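You operate a simulated robot arm through the tools that you are given. There is no shell and no other tool.

The job below is to be done with a simulated two-armed robot. You get a single attempt, and the scene is never put back.

JOB
Change the dirty basket in the green pot and close the pot up.
Fine: unclamp while the green vent is still open; dirty basket in the brown tray, a basket from the white mat goes in; lid on and clamped, green drain and vent shut. Set down upright: filter basket.

It is judged by the outcome, as a careful person would: the job done as asked, and still so three seconds after it is handed in. It fails if anything else is knocked over, pushed out of place, dropped, spilled or broken. A push-on lid holds only when it is set on centred and level and pressed home; a screw cap is set on level and turned clockwise until tight.

ROBOT AND FRAMES
Two 7-joint arms with two-finger grippers on one trunk that stands fixed in place. Base frame: the origin is at the foot of the trunk, x ahead of it, y to its left, z up. Lengths are in cm, angles in rad, forces in N, time in s.
The left shoulder is at [8.1, 21.6, 112.5], the right one opposite. With the tool pointing down near the work surface each hand reaches from about 30 to 82 cm from the base axis, measured 20 degrees to its own side. Payload 3.18 kg a hand.
Tool frame (each hand has its own): the origin (TCP) lies between the finger pads and is the grasp point; the fingertips stand 3 cm ahead of it; z points along the fingers, y is the line along which they close. The gripper opens to 14.4 cm; its body begins 10.3 cm behind the TCP.
Orientation is that of the tool frame in the base frame, as a unit quaternion [w, x, y, z]. With the fingers straight down and closing along the base's y, the tool's x points along the base's -x, its y along +y and its z along -z.

CONTROLS
- The arms move only by the tool step_arm. It takes "left_rows", "right_rows" or both (then of equal length, played together; a hand with none holds still); each is a list of rows, each a list of 7 numbers: the shift along the tool's x, y, z in units of 25 mm (1.0 is 25 mm), then the turn, a rotation vector about the tool's x, y, z in units of 5 degrees (1.0 is 5 degrees), then the closure, from 0 (fully open) to 1 (shut). In form: [[tx, ty, tz, ax, ay, az, claw], ...]. A call has 1 to 20 rows; each row shifts and turns the commanded pose from where the row before left it, along the tool's axes as they then stand. A call with a number of a shift or a turn outside -1 to 1 is refused whole. Each row takes 0.2 s and may step no farther than 5 cm and 0.15 rad from the row before; otherwise, or with a gripper value out of range, the whole call is refused. A pose out of reach is approached as far as the arm can. The call stops where the force on the tool passes 90 N (or 10 N more than at its start, if that is more) or the arm is blocked; 0.2 s more then pass. Each finger travels about 18.67 cm/s and halts on what it meets, pressing with about 35 N; the grip force reading is that of the motor and also rises with nothing between the fingers. The clock runs only during rows and for 0.2 s after the last one: add rows that do not move to give the fingers time. The reply holds the time, the measured pose of the TCP, the force on the tool along the base axes, the opening and the grip force, in the units named above and with some noise, with the torque about the TCP (base axes, N m) and any sound that the robot's microphone picked up, and new pictures: "views" is both (left out), scene, wrist or none (wrist: the cameras of the hands that moved).
- Cameras (640 x 400 px; columns grow to the right, rows downward): "scene" is now at [16.93, -4.83, 135.01]; the picture's right is [-0.52, -0.85, 0.00], its down [-0.21, 0.13, -0.97] and it looks along [0.83, -0.51, -0.25] (base axes); focal length 214 px, centre (320, 200). "left" rides on the left gripper at [7.6, -1.6, -14.3] in its tool frame; the picture's right is [0.21, 0.98, 0.00], its down [-0.84, 0.18, -0.51] and it looks along [-0.50, 0.11, 0.86] (tool axes); focal length 218 px, centre (320, 200). "right" rides on the right gripper at [7.6, 1.6, -14.3] in its tool frame; the picture's right is [-0.21, 0.98, 0.00], its down [-0.84, -0.18, -0.51] and it looks along [-0.50, -0.11, 0.86] (tool axes); focal length 218 px, centre (320, 200). There is no depth. A picture from a camera that has moved, and an enlarged one, comes with that camera's place and axes in the base frame and with its lens.
- move_column(by): moves the trunk up (or, below 0, down) by that many cm; the arms and the scene camera ride with it, the base frame stays. It gives what a move gives, with no picture.
- head_to(pan, tilt): turns the head with the scene camera to pan (to the left, within 1.396 rad either way) and tilt (down, from -0.506 to 1.204), counted from straight ahead of the robot (the tilt from the chest, where the trunk bows). It gives what a move gives, and a new picture of the scene camera.
- enlarge(camera, box): a new picture of the part [left, top, right, bottom] of that camera's present view, enlarged. The clock stands still meanwhile.
- finish_job(): hands the job in; it is judged then, once.

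Places have to be worked out from the pictures, the camera data and where the tool is seen. Open the grippers and draw the arms clear of the work before you hand the job in, unless the task says otherwise.

The tools are called after ">>>" as name(argument=value, ...) on one line, values as JSON. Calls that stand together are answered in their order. step_arm: Moves the arms, as the interface text tells. Its arguments: {"type":"object","properties":{"left_rows":{"type":"array","items":{"type":"array","items":{"type":"number"}}},"right_rows":{"type":"array","items":{"type":"array","items":{"type":"number"}}},"views":{"type":"string","enum":["both","scene","wrist","none"]}},"required":[]} The other tools are called the same way: move_column (by) moves the trunk up or down; head_to (pan, tilt) turns the head that bears the scene camera; enlarge (camera, box) takes an enlarged picture of a part of a camera's view; finish_job () hands the job in.

At the start:

```text
time_s: 0.0
left_tool_pos: [34.11, -3.26, 130.01]
left_ee_rot: [0.0, -0.002, 1.0, -0.001]
left_contact_force: [0.7, -0.5, -0.3]
left_wrist_torque: [-0.02, 0.0, 0.01]
left_finger_gap: 14.41
left_finger_force: 0.1
right_tool_pos: [22.91, -25.41, 130.38]
right_ee_rot: [0.0, -0.001, 1.0, 0.0]
right_contact_force: [0.2, -0.2, 0.1]
right_wrist_torque: [-0.02, 0.0, -0.01]
right_finger_gap: 14.4
right_finger_force: 0.1
trunk travel left (down, up): [-20.8, 16.1]
head pan, tilt (commanded): [-0.552, 0.25]
```

scene: 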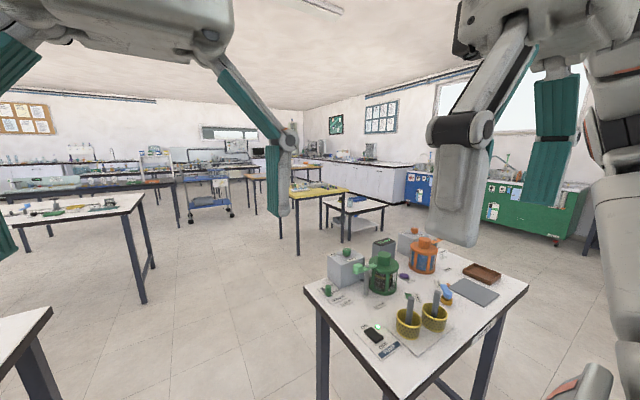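
right: 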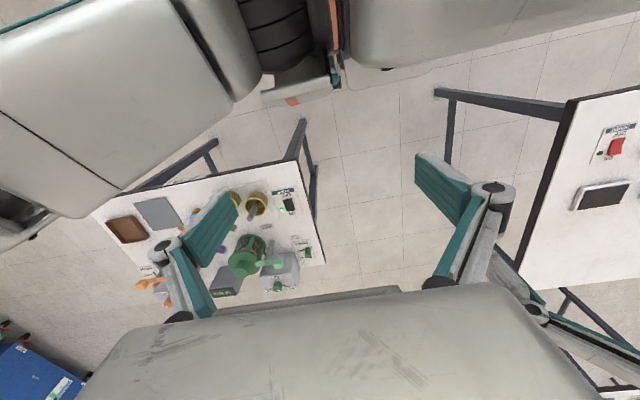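
left: 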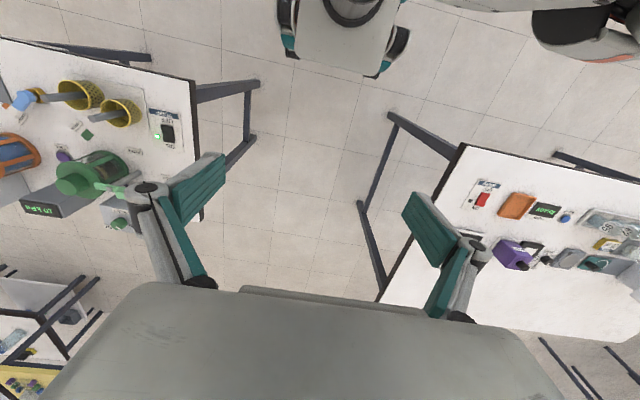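

I start by looking closely at the table with the pots before any motion.

>>> enlarge(camera="scene", box=[300, 220, 540, 370])

>>> enlarge(camera="left", box=[0, 40, 220, 240])

>>> enlarge(camera="right", box=[90, 160, 340, 320])

```text
2.67 times, centred on (420, 295) of scene
camera zoom: at [16.93, -4.83, 135.01], right [-0.52, -0.85, 0.0], down [-0.21, 0.13, -0.97], along [0.83, -0.51, -0.25], focal length 572 px, centre (53, -53)
```

zoom: 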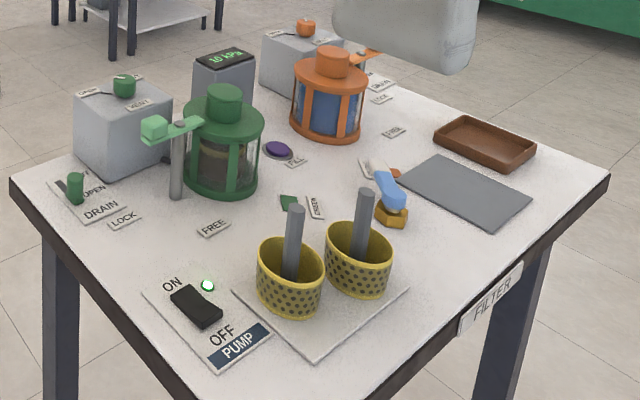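

```text
2.00 times, centred on (110, 140) of left
camera zoom: at [26.53, -5.11, 144.18], right [-0.21, 0.98, 0.0], down [0.84, 0.18, 0.51], along [0.5, 0.1, -0.86], focal length 436 px, centre (740, 320)
```

zoom: 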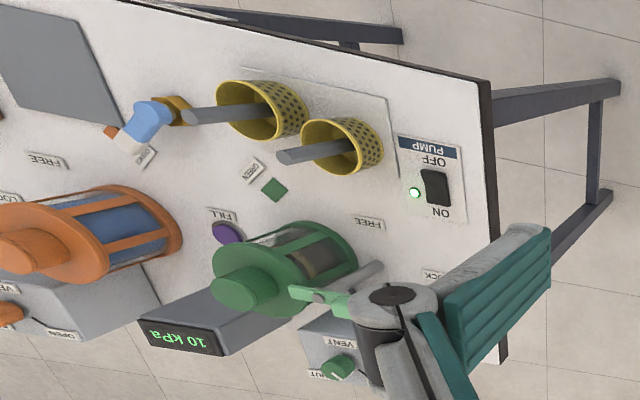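

```text
2.50 times, centred on (215, 240) of right
camera zoom: at [15.35, -23.84, 144.62], right [0.21, 0.98, 0.0], down [0.84, -0.18, 0.51], along [0.5, -0.11, -0.86], focal length 546 px, centre (582, 100)
```

zoom: 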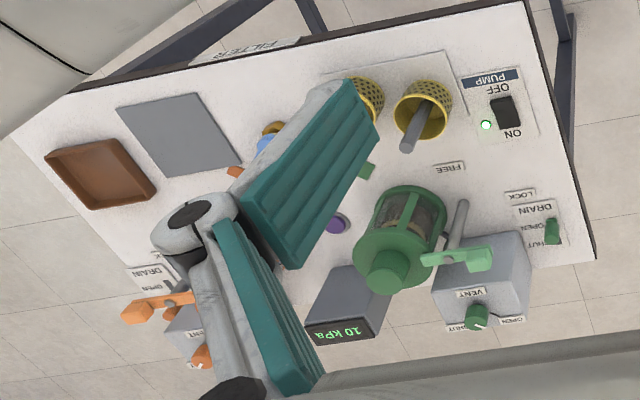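

The table with the green pot lies ahead-right, with the pot's lid knob triangulated near (59, -54, 101). I turn the head toward it to see the table more centred.

>>> head_to(pan=-0.8, tilt=0.6)

```text
time_s: 0.8
left_tool_pos: [34.11, -3.35, 129.91]
left_ee_rot: [0.001, 0.0, 1.0, -0.001]
left_contact_force: [0.5, -0.2, -0.2]
left_wrist_torque: [0.01, 0.05, 0.0]
left_finger_gap: 14.41
left_finger_force: 0.0
right_tool_pos: [22.98, -25.57, 130.37]
right_ee_rot: [0.0, 0.0, 1.0, 0.0]
right_contact_force: [0.8, 0.4, -0.1]
right_wrist_torque: [0.03, 0.0, 0.01]
right_finger_gap: 14.41
right_finger_force: 0.0
trunk travel left (down, up): [-20.8, 16.1]
head pan, tilt (commanded): [-0.799, 0.6]
camera scene: at [15.13, -6.27, 131.8], right [-0.72, -0.7, 0.0], down [-0.39, 0.4, -0.83], along [0.58, -0.59, -0.56], focal length 214 px, centre (320, 200)
```

scene: 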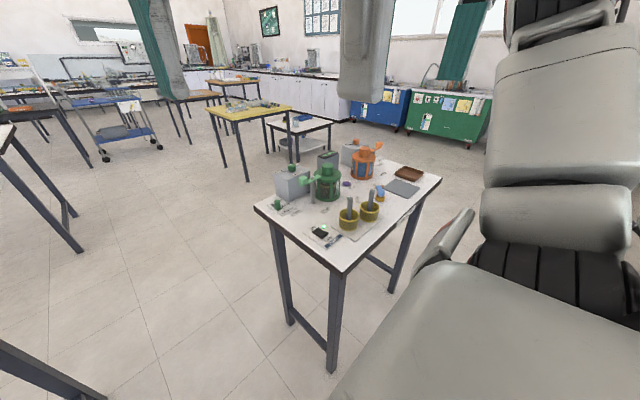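

>>> enlarge(camera="scene", box=[250, 130, 450, 255])

>>> enlarge(camera="scene", box=[260, 145, 340, 195])

>>> enlarge(camera="scene", box=[260, 175, 340, 225])

>>> enlarge(camera="scene", box=[300, 185, 380, 245])

>>> enlarge(camera="scene", box=[330, 130, 430, 200])

```text
3.20 times, centred on (350, 192) of scene
camera zoom: at [15.13, -6.27, 131.8], right [-0.72, -0.7, 0.0], down [-0.39, 0.4, -0.83], along [0.58, -0.59, -0.56], focal length 686 px, centre (224, 224)
```

zoom: 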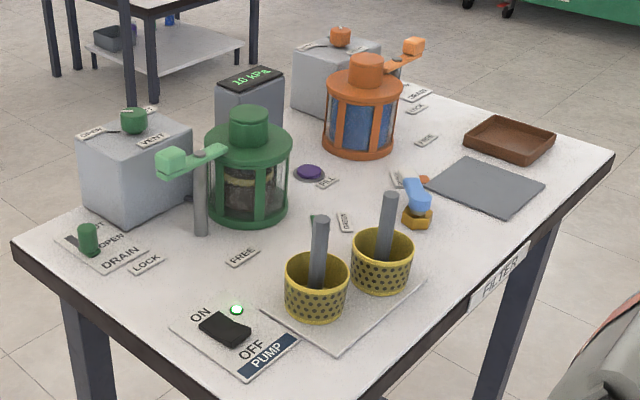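

```text
8.00 times, centred on (300, 170) of scene
camera zoom: at [15.13, -6.27, 131.8], right [-0.72, -0.7, 0.0], down [-0.39, 0.4, -0.83], along [0.58, -0.59, -0.56], focal length 1716 px, centre (480, 440)
```

zoom: 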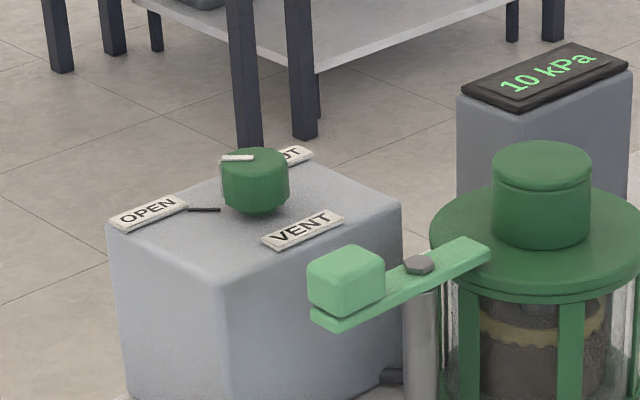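

```text
8.00 times, centred on (300, 200) of scene
camera zoom: at [15.13, -6.27, 131.8], right [-0.72, -0.7, 0.0], down [-0.39, 0.4, -0.83], along [0.58, -0.59, -0.56], focal length 1716 px, centre (480, 200)
```

zoom: 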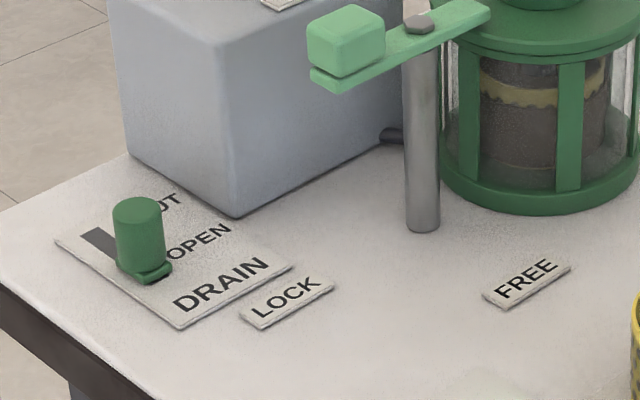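

```text
6.67 times, centred on (340, 215) of scene
camera zoom: at [15.13, -6.27, 131.8], right [-0.72, -0.7, 0.0], down [-0.39, 0.4, -0.83], along [0.58, -0.59, -0.56], focal length 1430 px, centre (187, 100)
```

zoom: 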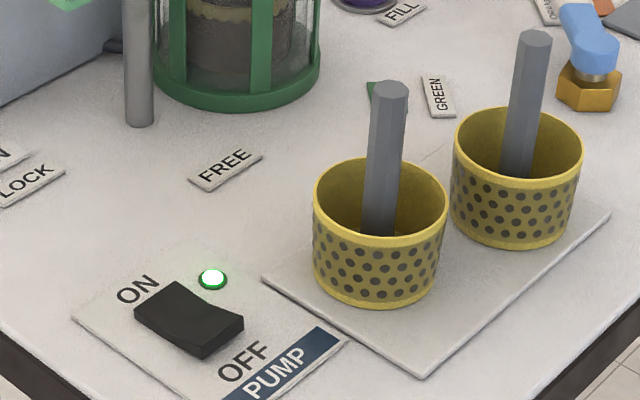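

```text
5.71 times, centred on (380, 165) of scene
camera zoom: at [15.13, -6.27, 131.8], right [-0.72, -0.7, 0.0], down [-0.39, 0.4, -0.83], along [0.58, -0.59, -0.56], focal length 1226 px, centre (-23, 400)
```

zoom: 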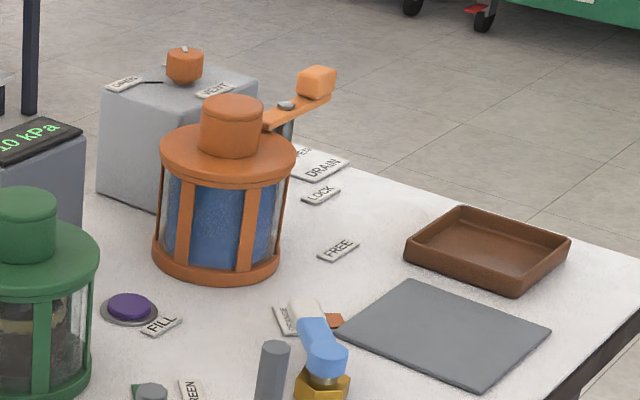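

The gauge shows 10 kPa, the pump is ON, and I need clear close-ups of the vent, drain and selector. I move the right hand over the near side of the table, high up, to use its wrist camera.

>>> step_arm(right_rows=[[-0.69, -0.96, 0.3, 0, 0, 0, 0], [-0.69, -0.96, 0.3, 0, 0, 0, 0], [-0.69, -0.96, 0.3, 0, 0, 0, 0], [-0.69, -0.96, 0.3, 0, 0, 0, 0], [-0.69, -0.96, 0.3, 0, 0, 0, 0], [-0.69, -0.96, 0.3, 0, 0, 0, 0], [-0.69, -0.96, 0.3, 0, 0, 0, 0], [-0.69, -0.96, 0.3, 0, 0, 0, 0], [-0.69, -0.96, 0.3, 0, 0, 0, 0], [-0.69, -0.96, 0.3, 0, 0, 0, 0]], views="both")

```text
time_s: 3.0
left_tool_pos: [34.15, -3.35, 129.8]
left_ee_rot: [0.0, -0.002, 1.0, -0.001]
left_contact_force: [0.1, -0.1, -0.1]
left_wrist_torque: [0.0, 0.03, 0.03]
left_finger_gap: 14.38
left_finger_force: 0.1
right_tool_pos: [32.9, -36.17, 113.34]
right_ee_rot: [0.0, 0.002, 1.0, 0.0]
right_contact_force: [-0.3, -0.1, -0.2]
right_wrist_torque: [0.02, 0.05, 0.03]
right_finger_gap: 14.4
right_finger_force: 0.1
right hand out of reach, approached as far as the arm can: row 1, 2, 3, 4, 5, 6, 7, 8, 9, 10
trunk travel left (down, up): [-20.8, 16.1]
head pan, tilt (commanded): [-0.799, 0.6]
camera scene: at [15.16, -6.29, 131.78], right [-0.72, -0.7, 0.0], down [-0.39, 0.41, -0.82], along [0.57, -0.59, -0.57], focal length 214 px, centre (320, 200)
camera right: at [25.26, -34.54, 127.72], right [0.21, 0.98, 0.0], down [0.84, -0.18, 0.51], along [0.5, -0.11, -0.86], focal length 218 px, centre (320, 200)
```

scene: 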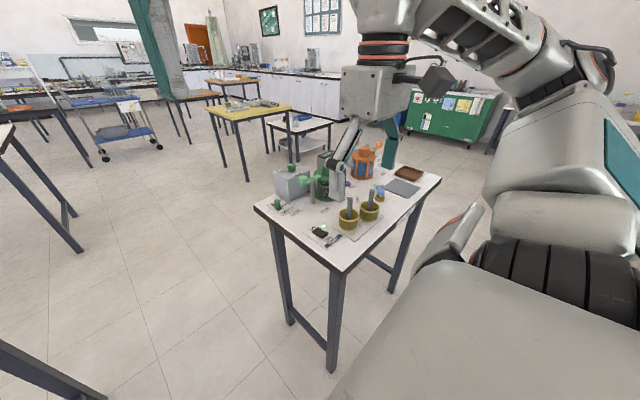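
right: 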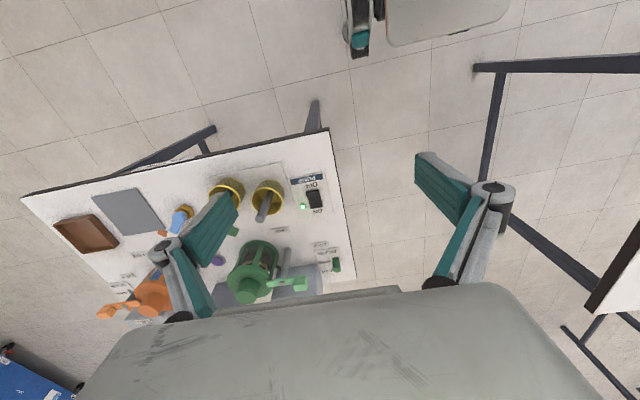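

The hand could not go out that far at that height, but the wrist view is now closer. I zoom in on the vent, drain and selector from here.

>>> enlarge(camera="right", box=[220, 170, 360, 310])

>>> enlarge(camera="right", box=[30, 140, 240, 320])

>>> enlarge(camera="scene", box=[330, 150, 430, 220])

```text
2.86 times, centred on (290, 240) of right
camera zoom: at [25.26, -34.54, 127.72], right [0.21, 0.98, 0.0], down [0.84, -0.18, 0.51], along [0.5, -0.11, -0.86], focal length 624 px, centre (406, 86)
```

zoom: 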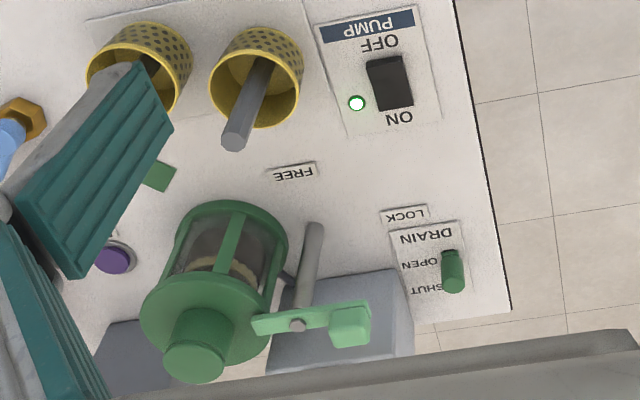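

```text
2.22 times, centred on (135, 230) of right
camera zoom: at [25.26, -34.54, 127.72], right [0.21, 0.98, 0.0], down [0.84, -0.18, 0.51], along [0.5, -0.11, -0.86], focal length 485 px, centre (731, 133)
```

zoom: 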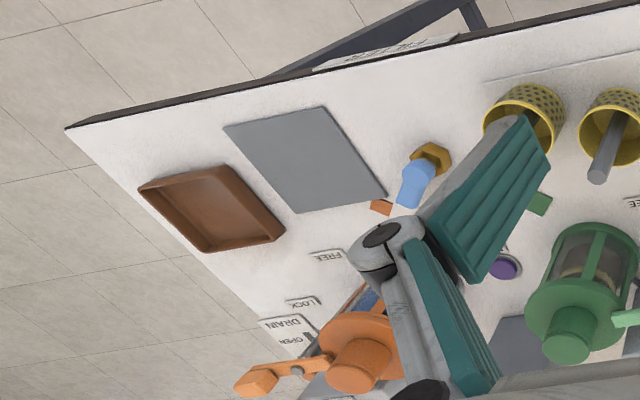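

```text
5.71 times, centred on (380, 185) of scene
camera zoom: at [15.16, -6.29, 131.78], right [-0.72, -0.7, 0.0], down [-0.39, 0.41, -0.82], along [0.57, -0.59, -0.57], focal length 1226 px, centre (-23, 286)
```

zoom: 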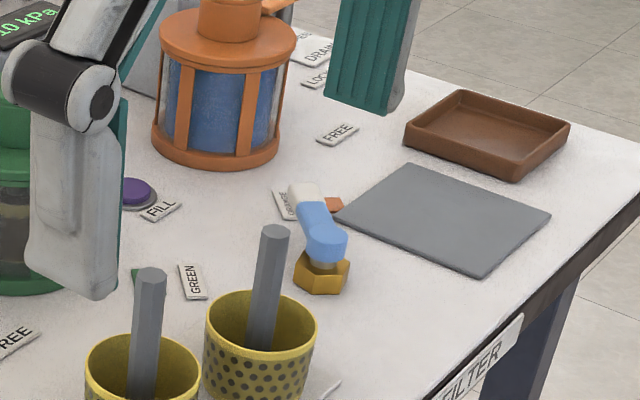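

The blue selector points to ORANGE, so the pump serves the other pot and must be left alone. Now I check the green vent knob's pointer from the scene and left cameras.

>>> enlarge(camera="left", box=[95, 200, 155, 245])

>>> enlarge(camera="scene", box=[270, 155, 314, 183])

>>> enlarge(camera="scene", box=[260, 190, 304, 218])

```text
8.89 times, centred on (125, 222) of left
camera zoom: at [26.57, -5.12, 144.16], right [-0.21, 0.98, 0.0], down [0.84, 0.18, 0.51], along [0.5, 0.11, -0.86], focal length 1940 px, centre (2053, 0)
```

zoom: 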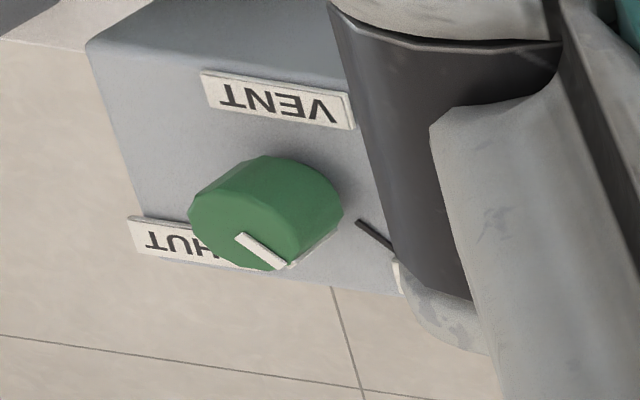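

```text
14.29 times, centred on (292, 169) of scene
camera zoom: at [15.16, -6.29, 131.78], right [-0.72, -0.7, 0.0], down [-0.39, 0.41, -0.82], along [0.57, -0.59, -0.57], focal length 3064 px, centre (720, 643)
```

zoom: 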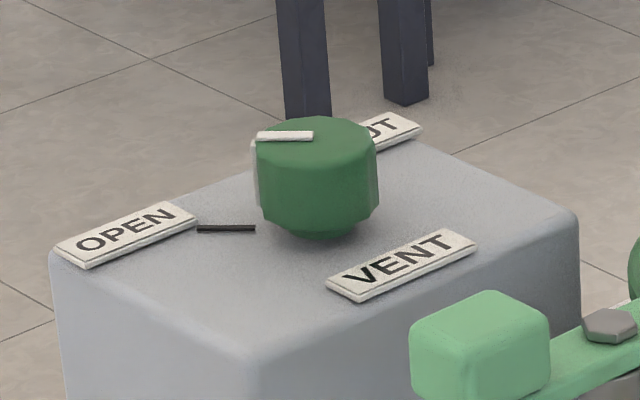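

```text
14.29 times, centred on (282, 204) of scene
camera zoom: at [15.16, -6.29, 131.78], right [-0.72, -0.7, 0.0], down [-0.39, 0.41, -0.82], along [0.57, -0.59, -0.57], focal length 3064 px, centre (863, 143)
```

zoom: 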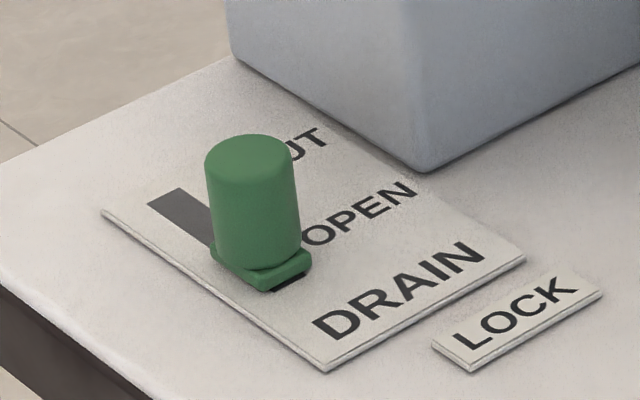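

Vent pointer lines up with the OPEN mark, and the drain slider sits at OPEN; the clamp handle points to LOCK (+y), with FREE toward the robot (-x). I check the gauge once more for labels and drift.

>>> enlarge(camera="scene", box=[296, 145, 360, 185])

>>> enlarge(camera="right", box=[120, 150, 260, 240])

```text
10.00 times, centred on (328, 165) of scene
camera zoom: at [15.16, -6.29, 131.78], right [-0.72, -0.7, 0.0], down [-0.39, 0.41, -0.82], along [0.57, -0.59, -0.57], focal length 2145 px, centre (240, 550)
```

zoom: 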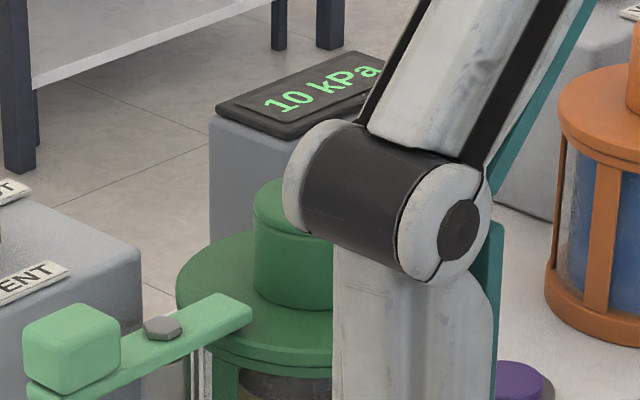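

```text
4.44 times, centred on (190, 195) of right
camera zoom: at [25.26, -34.54, 127.72], right [0.21, 0.98, 0.0], down [0.84, -0.18, 0.51], along [0.5, -0.11, -0.86], focal length 970 px, centre (898, 222)
```

zoom: 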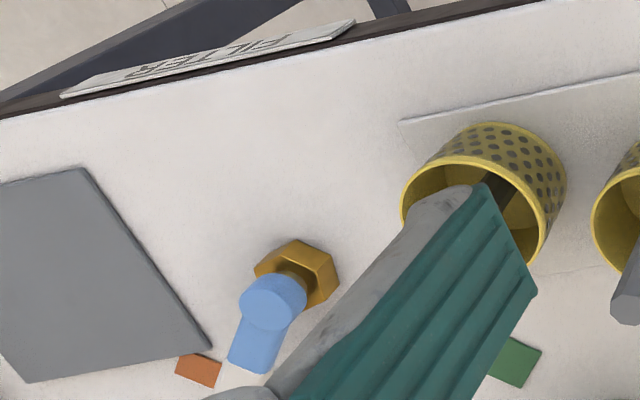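

Gauge is steady at 10 kPa, the vent is open, so unclamping comes first. I raise the trunk a little, since the wrist above the tool limits reach at pot height.

>>> move_column(by=6)

```text
time_s: 4.0
left_tool_pos: [34.11, -3.26, 135.87]
left_ee_rot: [0.0, 0.0, 1.0, -0.002]
left_contact_force: [0.5, -0.3, 0.2]
left_wrist_torque: [0.0, 0.05, -0.02]
left_finger_gap: 14.42
left_finger_force: 0.0
right_tool_pos: [32.79, -36.29, 119.55]
right_ee_rot: [-0.001, 0.0, 1.0, 0.0]
right_contact_force: [0.2, 1.1, 0.5]
right_wrist_torque: [0.0, 0.0, 0.04]
right_finger_gap: 14.38
right_finger_force: 0.0
trunk travel left (down, up): [-26.8, 10.1]
head pan, tilt (commanded): [-0.799, 0.6]
```

Trunk is up 6 cm. I send a small downward test move to learn how the commanded pose relates to the measured one after the out-of-reach call.

>>> step_arm(right_rows=[[0, 0, 1, 0, 0, 0, 0], [0, 0, 1, 0, 0, 0, 0], [0, 0, 1, 0, 0, 0, 0]], views="none")

```text
time_s: 4.8
left_tool_pos: [34.24, -3.54, 135.91]
left_ee_rot: [0.0, -0.001, 1.0, -0.001]
left_contact_force: [0.5, -0.5, -0.5]
left_wrist_torque: [0.03, 0.03, -0.03]
left_finger_gap: 14.43
left_finger_force: 0.1
right_tool_pos: [32.89, -36.23, 111.89]
right_ee_rot: [0.001, 0.0, 1.0, 0.001]
right_contact_force: [0.2, 0.3, 0.2]
right_wrist_torque: [0.0, 0.02, -0.04]
right_finger_gap: 14.37
right_finger_force: 0.0
trunk travel left (down, up): [-26.8, 10.1]
head pan, tilt (commanded): [-0.799, 0.6]
```

The commanded pose resets to the achieved one. I now move outward toward the clamp handle at about z 108, keeping fingertips above every object.

>>> step_arm(right_rows=[[-0.85, -0.4, 0.2, 0, 0, 0, 0.3], [-0.85, -0.4, 0.2, 0, 0, 0, 0.5], [-0.85, -0.4, 0.2, 0, 0, 0, 0.5], [-0.85, -0.4, 0.2, 0, 0, 0, 0.5], [-0.85, -0.4, 0.2, 0, 0, 0, 0.5], [-0.85, -0.4, 0.2, 0, 0, 0, 0.5], [-0.85, -0.4, 0.2, 0, 0, 0, 0.5], [-0.85, -0.4, 0.2, 0, 0, 0, 0.5]], views="both")

```text
time_s: 6.6
left_tool_pos: [34.12, -3.44, 135.97]
left_ee_rot: [0.0, -0.001, 1.0, -0.001]
left_contact_force: [-0.5, -0.1, 0.8]
left_wrist_torque: [-0.01, -0.04, 0.03]
left_finger_gap: 14.41
left_finger_force: 0.0
right_tool_pos: [45.54, -40.44, 108.0]
right_ee_rot: [0.001, 0.001, 1.0, 0.0]
right_contact_force: [0.1, 0.2, -0.6]
right_wrist_torque: [0.03, 0.0, -0.02]
right_finger_gap: 7.2
right_finger_force: 0.1
right hand out of reach, approached as far as the arm can: row 5, 6, 7, 8
trunk travel left (down, up): [-26.8, 10.1]
head pan, tilt (commanded): [-0.799, 0.6]
camera scene: at [11.55, -6.3, 138.0], right [-0.72, -0.7, 0.0], down [-0.39, 0.41, -0.83], along [0.58, -0.59, -0.56], focal length 214 px, centre (320, 200)
camera right: at [37.96, -38.88, 122.37], right [0.21, 0.98, 0.0], down [0.84, -0.18, 0.51], along [0.5, -0.11, -0.86], focal length 218 px, centre (320, 200)
```

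scene: 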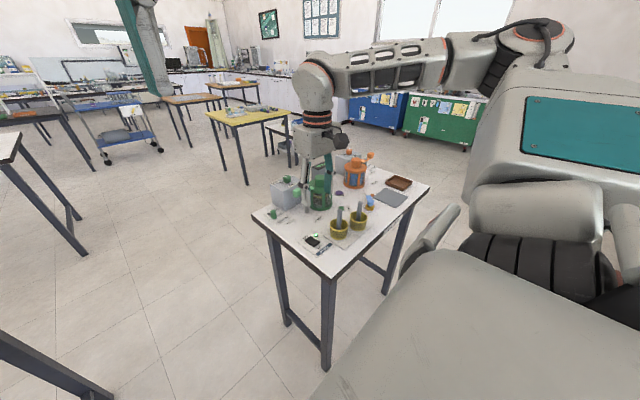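
right: 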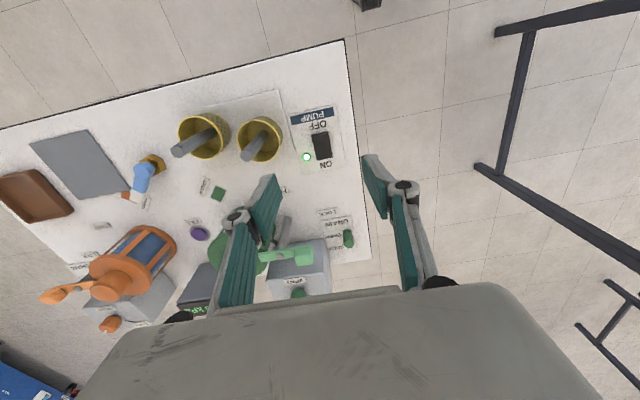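

Reach with the tool straight down is limited by the wrist bend, so I'll use outward-tilted approaches. First I use this closer wrist view to refine positions.

>>> enlarge(camera="right", box=[240, 180, 360, 300])

>>> enlarge(camera="scene", box=[250, 165, 350, 227])

>>> enlarge(camera="right", box=[170, 80, 310, 170])

>>> enlarge(camera="right", box=[0, 110, 170, 230])

```text
3.33 times, centred on (300, 240) of right
camera zoom: at [37.96, -38.88, 122.37], right [0.21, 0.98, 0.0], down [0.84, -0.18, 0.51], along [0.5, -0.11, -0.86], focal length 728 px, centre (387, 67)
```

zoom: 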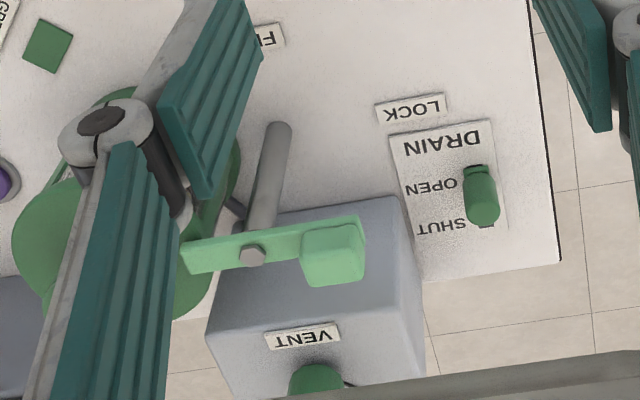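

```text
6.40 times, centred on (300, 196) of scene
camera zoom: at [11.55, -6.3, 138.0], right [-0.72, -0.7, 0.0], down [-0.39, 0.41, -0.83], along [0.58, -0.59, -0.56], focal length 1373 px, centre (448, 226)
```

zoom: 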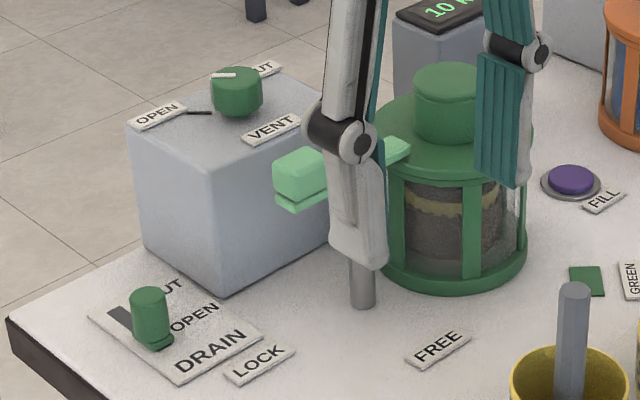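

```text
4.44 times, centred on (240, 125) of right
camera zoom: at [37.96, -38.88, 122.37], right [0.21, 0.98, 0.0], down [0.84, -0.18, 0.51], along [0.5, -0.11, -0.86], focal length 970 px, centre (676, 533)
```

zoom: 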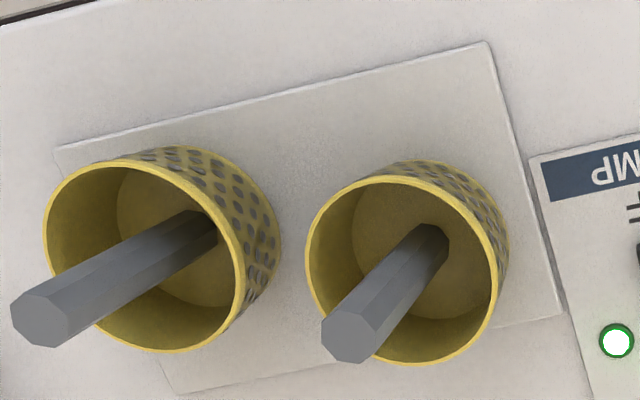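

```text
3.33 times, centred on (85, 170) of right
camera zoom: at [37.96, -38.88, 122.37], right [0.21, 0.98, 0.0], down [0.84, -0.18, 0.51], along [0.5, -0.11, -0.86], focal length 728 px, centre (1103, 300)
```

zoom: 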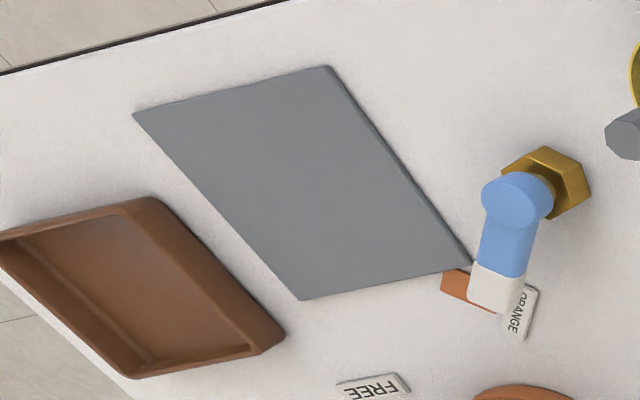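

Refined estimates: clamp pivot (62.1, -50.8), handle block about (62.2, -46.8, 97), pot axis (62.05, -58.4). I close the fingers and tilt the hand 35° outward in place.

>>> step_arm(right_rows=[[0, 0, 0, 0, -1, 0, 0.7], [0, 0, 0, 0, -1, 0, 0.9], [0, 0, 0, 0, -1, 0, 1], [0, 0, 0, 0, -1, 0, 1], [0, 0, 0, 0, -1, 0, 1], [0, 0, 0, 0, -1, 0, 1], [0, 0, 0, 0, -1, 0, 1]], views="both")

```text
time_s: 8.2
left_tool_pos: [34.06, -3.38, 136.01]
left_ee_rot: [0.001, -0.001, 1.0, -0.001]
left_contact_force: [-0.1, -0.4, 0.6]
left_wrist_torque: [0.03, 0.01, 0.0]
left_finger_gap: 14.38
left_finger_force: 0.0
right_tool_pos: [45.62, -40.49, 107.98]
right_ee_rot: [0.302, 0.001, 0.953, 0.0]
right_contact_force: [-0.1, 0.2, 0.2]
right_wrist_torque: [0.01, -0.01, -0.02]
right_finger_gap: 0.0
right_finger_force: 30.5
trunk travel left (down, up): [-26.8, 10.1]
head pan, tilt (commanded): [-0.799, 0.6]
camera scene: at [11.54, -6.31, 138.01], right [-0.72, -0.7, 0.0], down [-0.39, 0.41, -0.83], along [0.58, -0.59, -0.56], focal length 214 px, centre (320, 200)
camera right: at [31.28, -38.79, 115.35], right [0.17, 0.98, 0.12], down [0.4, -0.18, 0.9], along [0.9, -0.11, -0.42], focal length 218 px, centre (320, 200)
```

scene: 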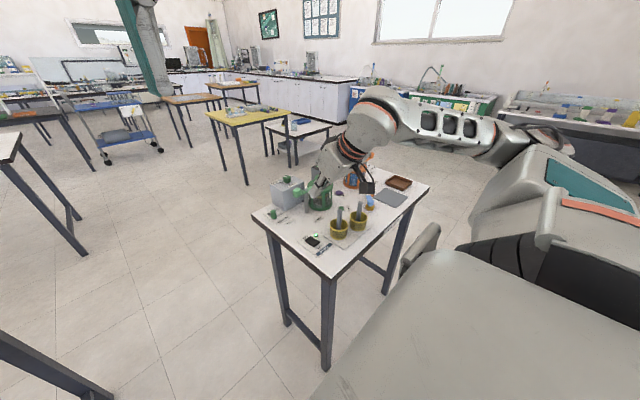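
right: 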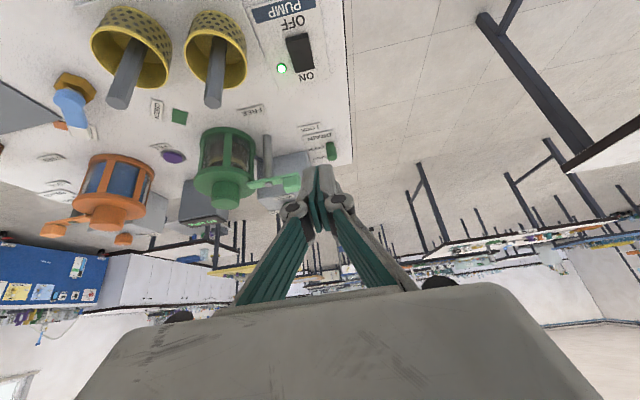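

The tilt works with the fingers shut. I move to just above the gap between the handle block and the vent box, staying high at z≈104.

>>> step_arm(right_rows=[[-0.75, -0.36, 0.8, 0, 0, 0, 1], [-0.75, -0.36, 0.8, 0, 0, 0, 1], [-0.75, -0.36, 0.8, 0, 0, 0, 1], [-0.75, -0.36, 0.8, 0, 0, 0, 1], [-0.75, -0.36, 0.8, 0, 0, 0, 1], [-0.75, -0.36, 0.8, 0, 0, 0, 1], [-0.75, -0.36, 0.8, 0, 0, 0, 1]], views="both")

```text
time_s: 9.8
left_tool_pos: [34.18, -3.27, 135.97]
left_ee_rot: [-0.001, -0.001, 1.0, 0.0]
left_contact_force: [-0.2, -0.1, -0.7]
left_wrist_torque: [0.02, 0.0, -0.02]
left_finger_gap: 14.41
left_finger_force: 0.0
right_tool_pos: [64.4, -46.75, 104.22]
right_ee_rot: [0.3, 0.001, 0.954, 0.0]
right_contact_force: [0.6, 0.0, 0.7]
right_wrist_torque: [0.01, 0.01, -0.03]
right_finger_gap: 0.0
right_finger_force: 31.0
trunk travel left (down, up): [-26.8, 10.1]
head pan, tilt (commanded): [-0.799, 0.6]
camera scene: at [11.62, -6.3, 137.99], right [-0.72, -0.7, 0.0], down [-0.39, 0.41, -0.82], along [0.57, -0.59, -0.57], focal length 214 px, centre (320, 200)
camera right: at [50.04, -45.11, 111.52], right [0.17, 0.98, 0.12], down [0.4, -0.18, 0.9], along [0.9, -0.11, -0.42], focal length 218 px, centre (320, 200)
```

scene: 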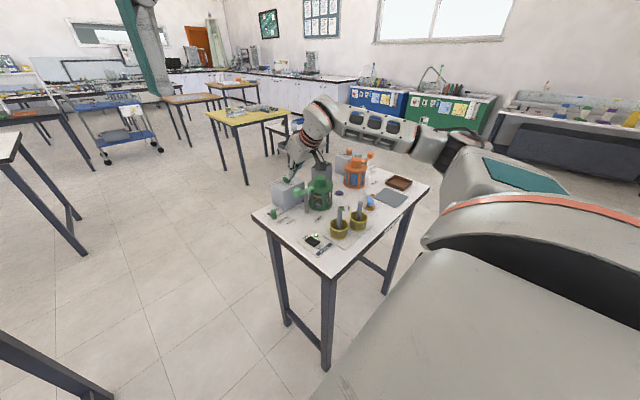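
right: 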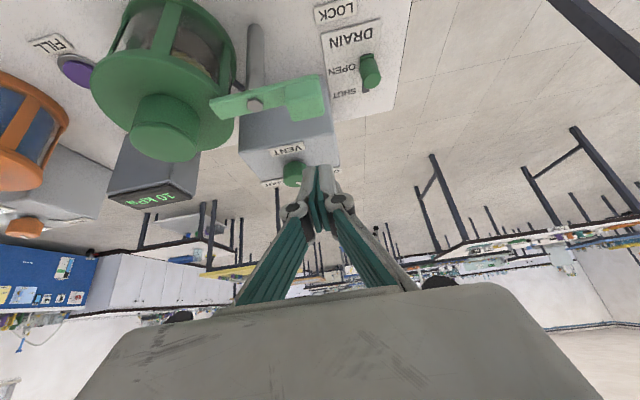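

>>> enlarge(camera="right", box=[200, 60, 400, 220])

>>> enlarge(camera="scene", box=[260, 150, 340, 210])

```text
2.50 times, centred on (300, 140) of right
camera zoom: at [50.04, -45.11, 111.52], right [0.17, 0.98, 0.12], down [0.4, -0.18, 0.9], along [0.9, -0.11, -0.42], focal length 546 px, centre (370, 350)
```

zoom: 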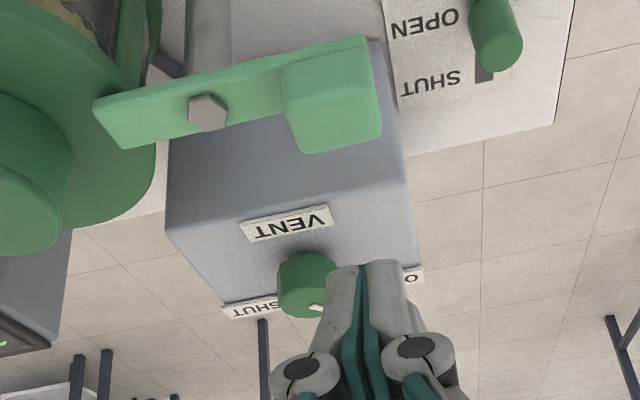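

```text
6.67 times, centred on (300, 180) of scene
camera zoom: at [11.62, -6.3, 137.99], right [-0.72, -0.7, 0.0], down [-0.39, 0.41, -0.82], along [0.57, -0.59, -0.57], focal length 1430 px, centre (453, 333)
```

zoom: 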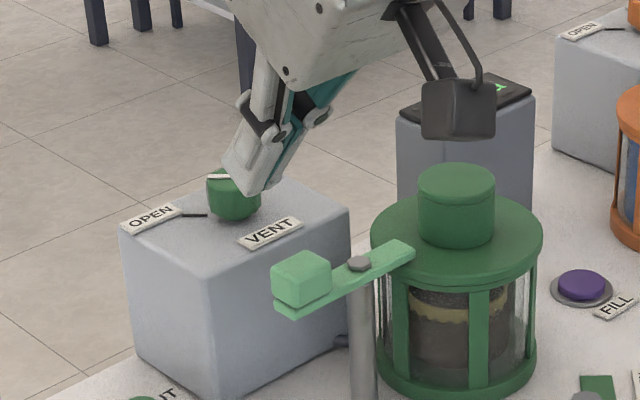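

The wrist view confirms the block at (62.5, -46.8) and nut at (61.9, -50.7); the closed tip is 2.8 cm wide. I lower the tip straight down into the gap on the far side of the block.

>>> step_arm(right_rows=[[0.3, 0, 0.523, 0, 0, 0, 1], [0.3, 0, 0.523, 0, 0, 0, 1], [0.3, 0, 0.523, 0, 0, 0, 1], [0, 0, 0, 0, 0, 0, 1]], views="both")

>>> enlarge(camera="right", box=[200, 60, 400, 220])

>>> enlarge(camera="scene", box=[260, 150, 340, 210])

```text
time_s: 10.8
left_tool_pos: [34.17, -3.29, 136.06]
left_ee_rot: [0.0, -0.001, 1.0, 0.0]
left_contact_force: [0.2, 1.3, 0.0]
left_wrist_torque: [-0.03, -0.03, -0.03]
left_finger_gap: 14.39
left_finger_force: 0.0
right_tool_pos: [64.79, -46.73, 99.82]
right_ee_rot: [0.301, 0.0, 0.954, 0.0]
right_contact_force: [-0.2, -0.4, 0.6]
right_wrist_torque: [0.01, -0.01, 0.01]
right_finger_gap: 0.02
right_finger_force: 30.6
trunk travel left (down, up): [-26.8, 10.1]
head pan, tilt (commanded): [-0.799, 0.6]
camera scene: at [11.53, -6.26, 138.01], right [-0.72, -0.7, 0.0], down [-0.39, 0.4, -0.83], along [0.58, -0.59, -0.56], focal length 214 px, centre (320, 200)
camera right: at [50.39, -45.0, 107.1], right [0.17, 0.98, 0.12], down [0.4, -0.18, 0.9], along [0.9, -0.11, -0.42], focal length 218 px, centre (320, 200)
```

scene: 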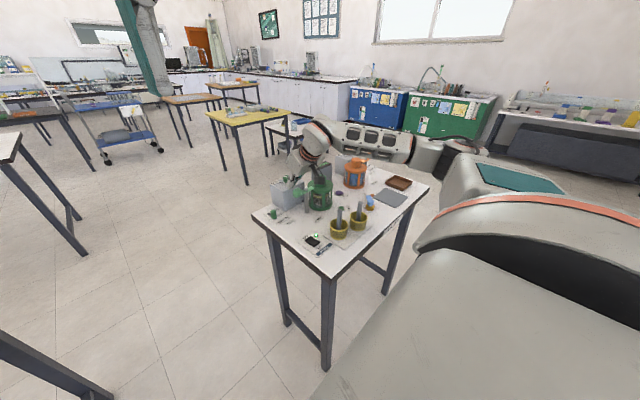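
right: 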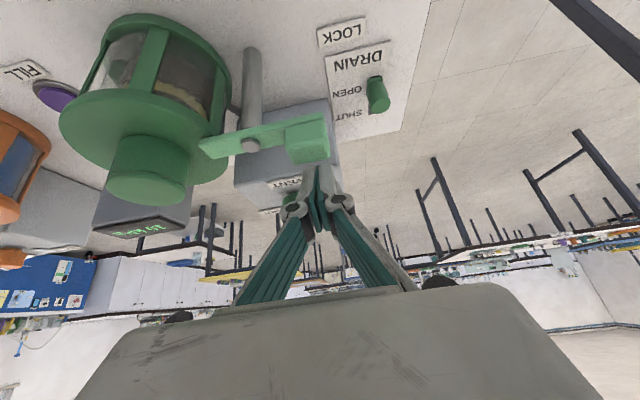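

```text
2.50 times, centred on (300, 140) of right
camera zoom: at [50.39, -45.0, 107.1], right [0.17, 0.98, 0.12], down [0.4, -0.18, 0.9], along [0.9, -0.11, -0.42], focal length 546 px, centre (370, 350)
```

zoom: 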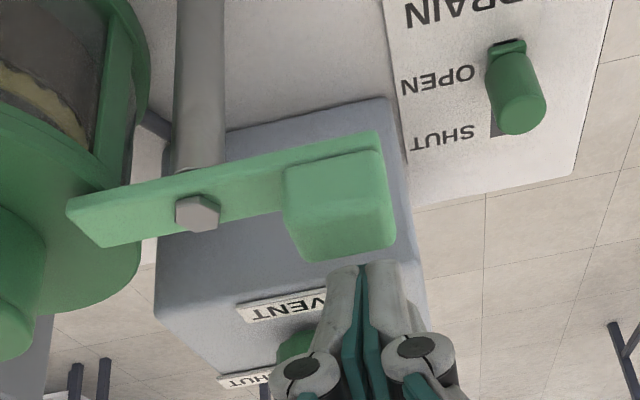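

```text
6.67 times, centred on (300, 180) of scene
camera zoom: at [11.53, -6.26, 138.01], right [-0.72, -0.7, 0.0], down [-0.39, 0.4, -0.83], along [0.58, -0.59, -0.56], focal length 1430 px, centre (453, 333)
```

zoom: 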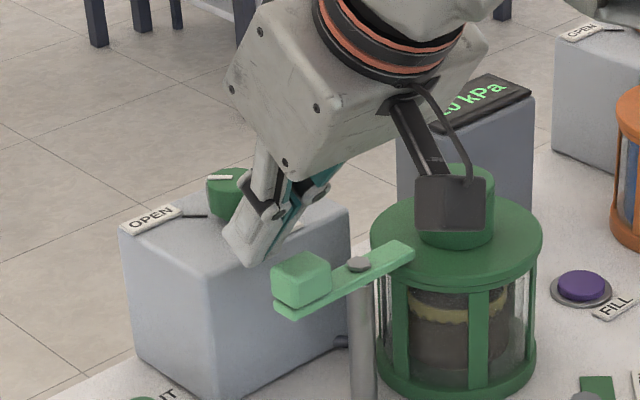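

The tip is behind the block with no contact force. I lower slightly more and begin pulling the handle toward the robot along its arc, watching the force.

>>> step_arm(right_rows=[[0.114, 0, 0.164, 0, 0, 0, 1], [0.107, 0.049, -0.075, 0, 0, 0, 1], [0.107, 0.049, -0.075, 0, 0, 0, 1], [0.107, 0.049, -0.075, 0, 0, 0, 1], [0.107, 0.049, -0.075, 0, 0, 0, 1], [0.164, 0.06, -0.115, 0, 0, 0, 1], [0.164, 0.06, -0.115, 0, 0, 0, 1], [0, 0, 0, 0, 0, 0, 1]], views="both")

>>> enlarge(camera="right", box=[200, 60, 400, 220])

>>> enlarge(camera="scene", box=[260, 150, 340, 210])

```text
time_s: 12.6
left_tool_pos: [34.11, -3.42, 135.84]
left_ee_rot: [0.0, 0.0, 1.0, -0.001]
left_contact_force: [0.9, -0.4, -0.9]
left_wrist_torque: [0.0, 0.02, 0.01]
left_finger_gap: 14.4
left_finger_force: 0.1
right_tool_pos: [62.65, -45.98, 99.14]
right_ee_rot: [0.299, 0.0, 0.954, 0.0]
right_contact_force: [-0.9, 0.5, 0.0]
right_wrist_torque: [0.03, 0.0, -0.02]
right_finger_gap: 0.0
right_finger_force: 31.0
trunk travel left (down, up): [-26.8, 10.1]
head pan, tilt (commanded): [-0.799, 0.6]
camera scene: at [11.58, -6.27, 138.0], right [-0.72, -0.7, 0.0], down [-0.39, 0.41, -0.83], along [0.58, -0.59, -0.56], focal length 214 px, centre (320, 200)
camera right: at [48.23, -44.35, 106.43], right [0.17, 0.98, 0.12], down [0.4, -0.18, 0.9], along [0.9, -0.11, -0.42], focal length 218 px, centre (320, 200)
```

scene: 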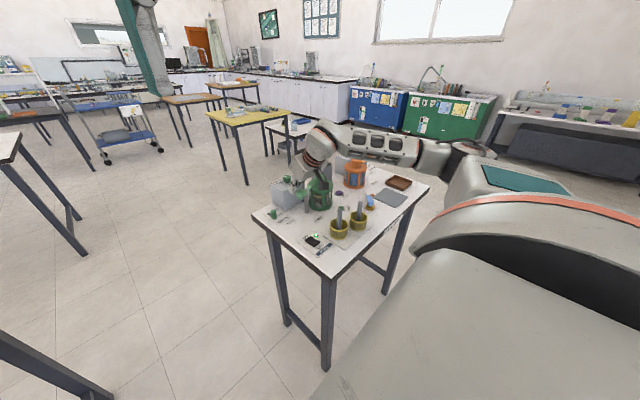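
right: 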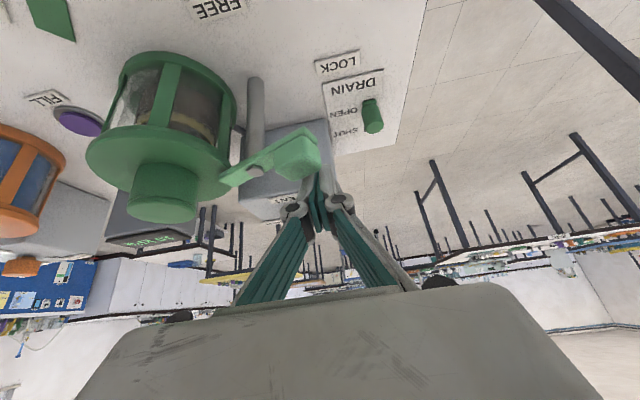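

```text
2.50 times, centred on (300, 140) of right
camera zoom: at [48.23, -44.35, 106.43], right [0.17, 0.98, 0.12], down [0.4, -0.18, 0.9], along [0.9, -0.11, -0.42], focal length 546 px, centre (370, 350)
```

zoom: 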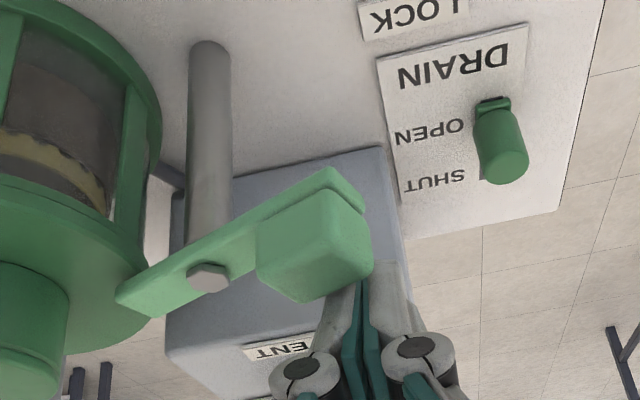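

```text
6.67 times, centred on (300, 180) of scene
camera zoom: at [11.58, -6.27, 138.0], right [-0.72, -0.7, 0.0], down [-0.39, 0.41, -0.83], along [0.58, -0.59, -0.56], focal length 1430 px, centre (453, 333)
```

zoom: 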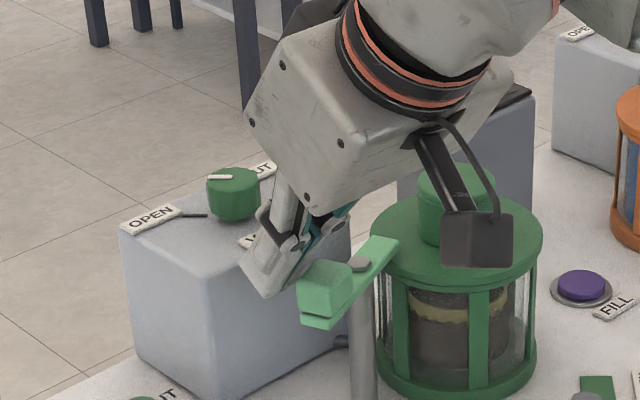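

The handle is swinging freely with almost no force. I continue along the rest of the arc to the FREE mark.

>>> step_arm(right_rows=[[0.23, 0.036, -0.16, 0, 0, 0, 1], [0.23, 0.036, -0.16, 0, 0, 0, 1], [0.238, -0.04, -0.166, 0, 0, 0, 1], [0.238, -0.04, -0.166, 0, 0, 0, 1], [0.213, -0.152, -0.149, 0, 0, 0, 1], [0.213, -0.152, -0.149, 0, 0, 0, 1], [0, 0, 0, 0, 0, 0, 1]], views="both")

>>> enlarge(camera="right", box=[160, 40, 400, 230])

>>> enlarge(camera="scene", box=[260, 150, 340, 210])

```text
time_s: 14.2
left_tool_pos: [34.14, -3.42, 136.0]
left_ee_rot: [0.0, -0.001, 1.0, 0.0]
left_contact_force: [0.4, 0.5, -0.7]
left_wrist_torque: [-0.02, -0.03, 0.0]
left_finger_gap: 14.42
left_finger_force: 0.1
right_tool_pos: [58.38, -46.83, 99.06]
right_ee_rot: [0.3, 0.0, 0.954, 0.0]
right_contact_force: [-0.3, -0.5, -0.6]
right_wrist_torque: [-0.03, -0.01, -0.01]
right_finger_gap: 0.01
right_finger_force: 30.9
trunk travel left (down, up): [-26.8, 10.1]
head pan, tilt (commanded): [-0.799, 0.6]
camera scene: at [11.58, -6.28, 138.0], right [-0.72, -0.7, 0.0], down [-0.39, 0.41, -0.82], along [0.57, -0.59, -0.57], focal length 214 px, centre (320, 200)
camera right: at [43.92, -45.1, 106.5], right [0.17, 0.98, 0.12], down [0.4, -0.18, 0.9], along [0.9, -0.11, -0.42], focal length 218 px, centre (320, 200)
```

scene: 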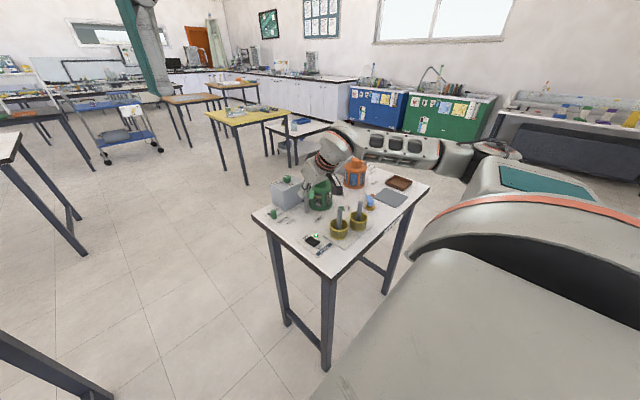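
right: 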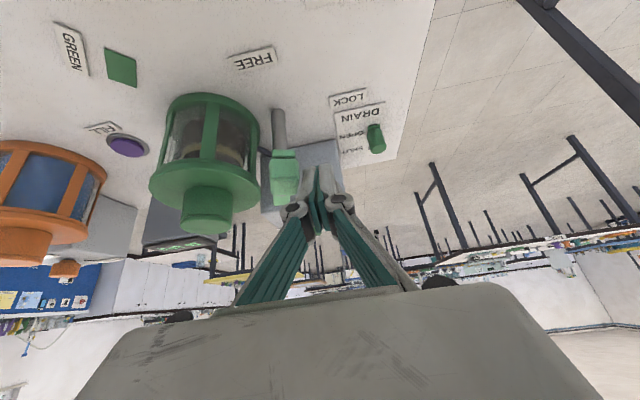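

```text
2.11 times, centred on (280, 135) of right
camera zoom: at [43.92, -45.1, 106.5], right [0.17, 0.98, 0.12], down [0.4, -0.18, 0.9], along [0.9, -0.11, -0.42], focal length 460 px, centre (404, 337)
```

zoom: 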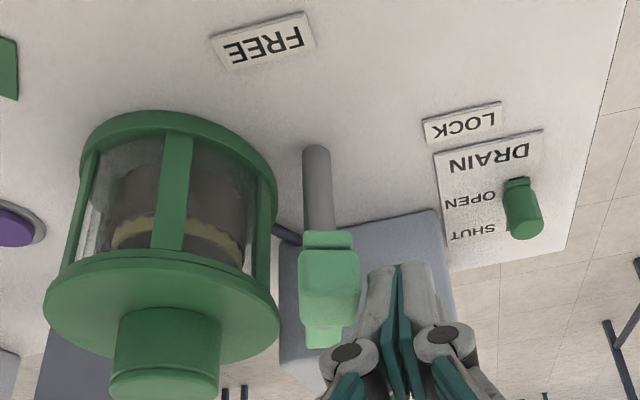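

```text
6.67 times, centred on (300, 180) of scene
camera zoom: at [11.58, -6.28, 138.0], right [-0.72, -0.7, 0.0], down [-0.39, 0.41, -0.82], along [0.57, -0.59, -0.57], focal length 1430 px, centre (453, 333)
```

zoom: 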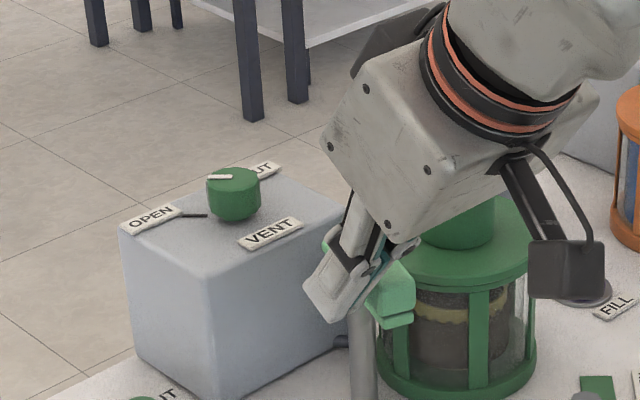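

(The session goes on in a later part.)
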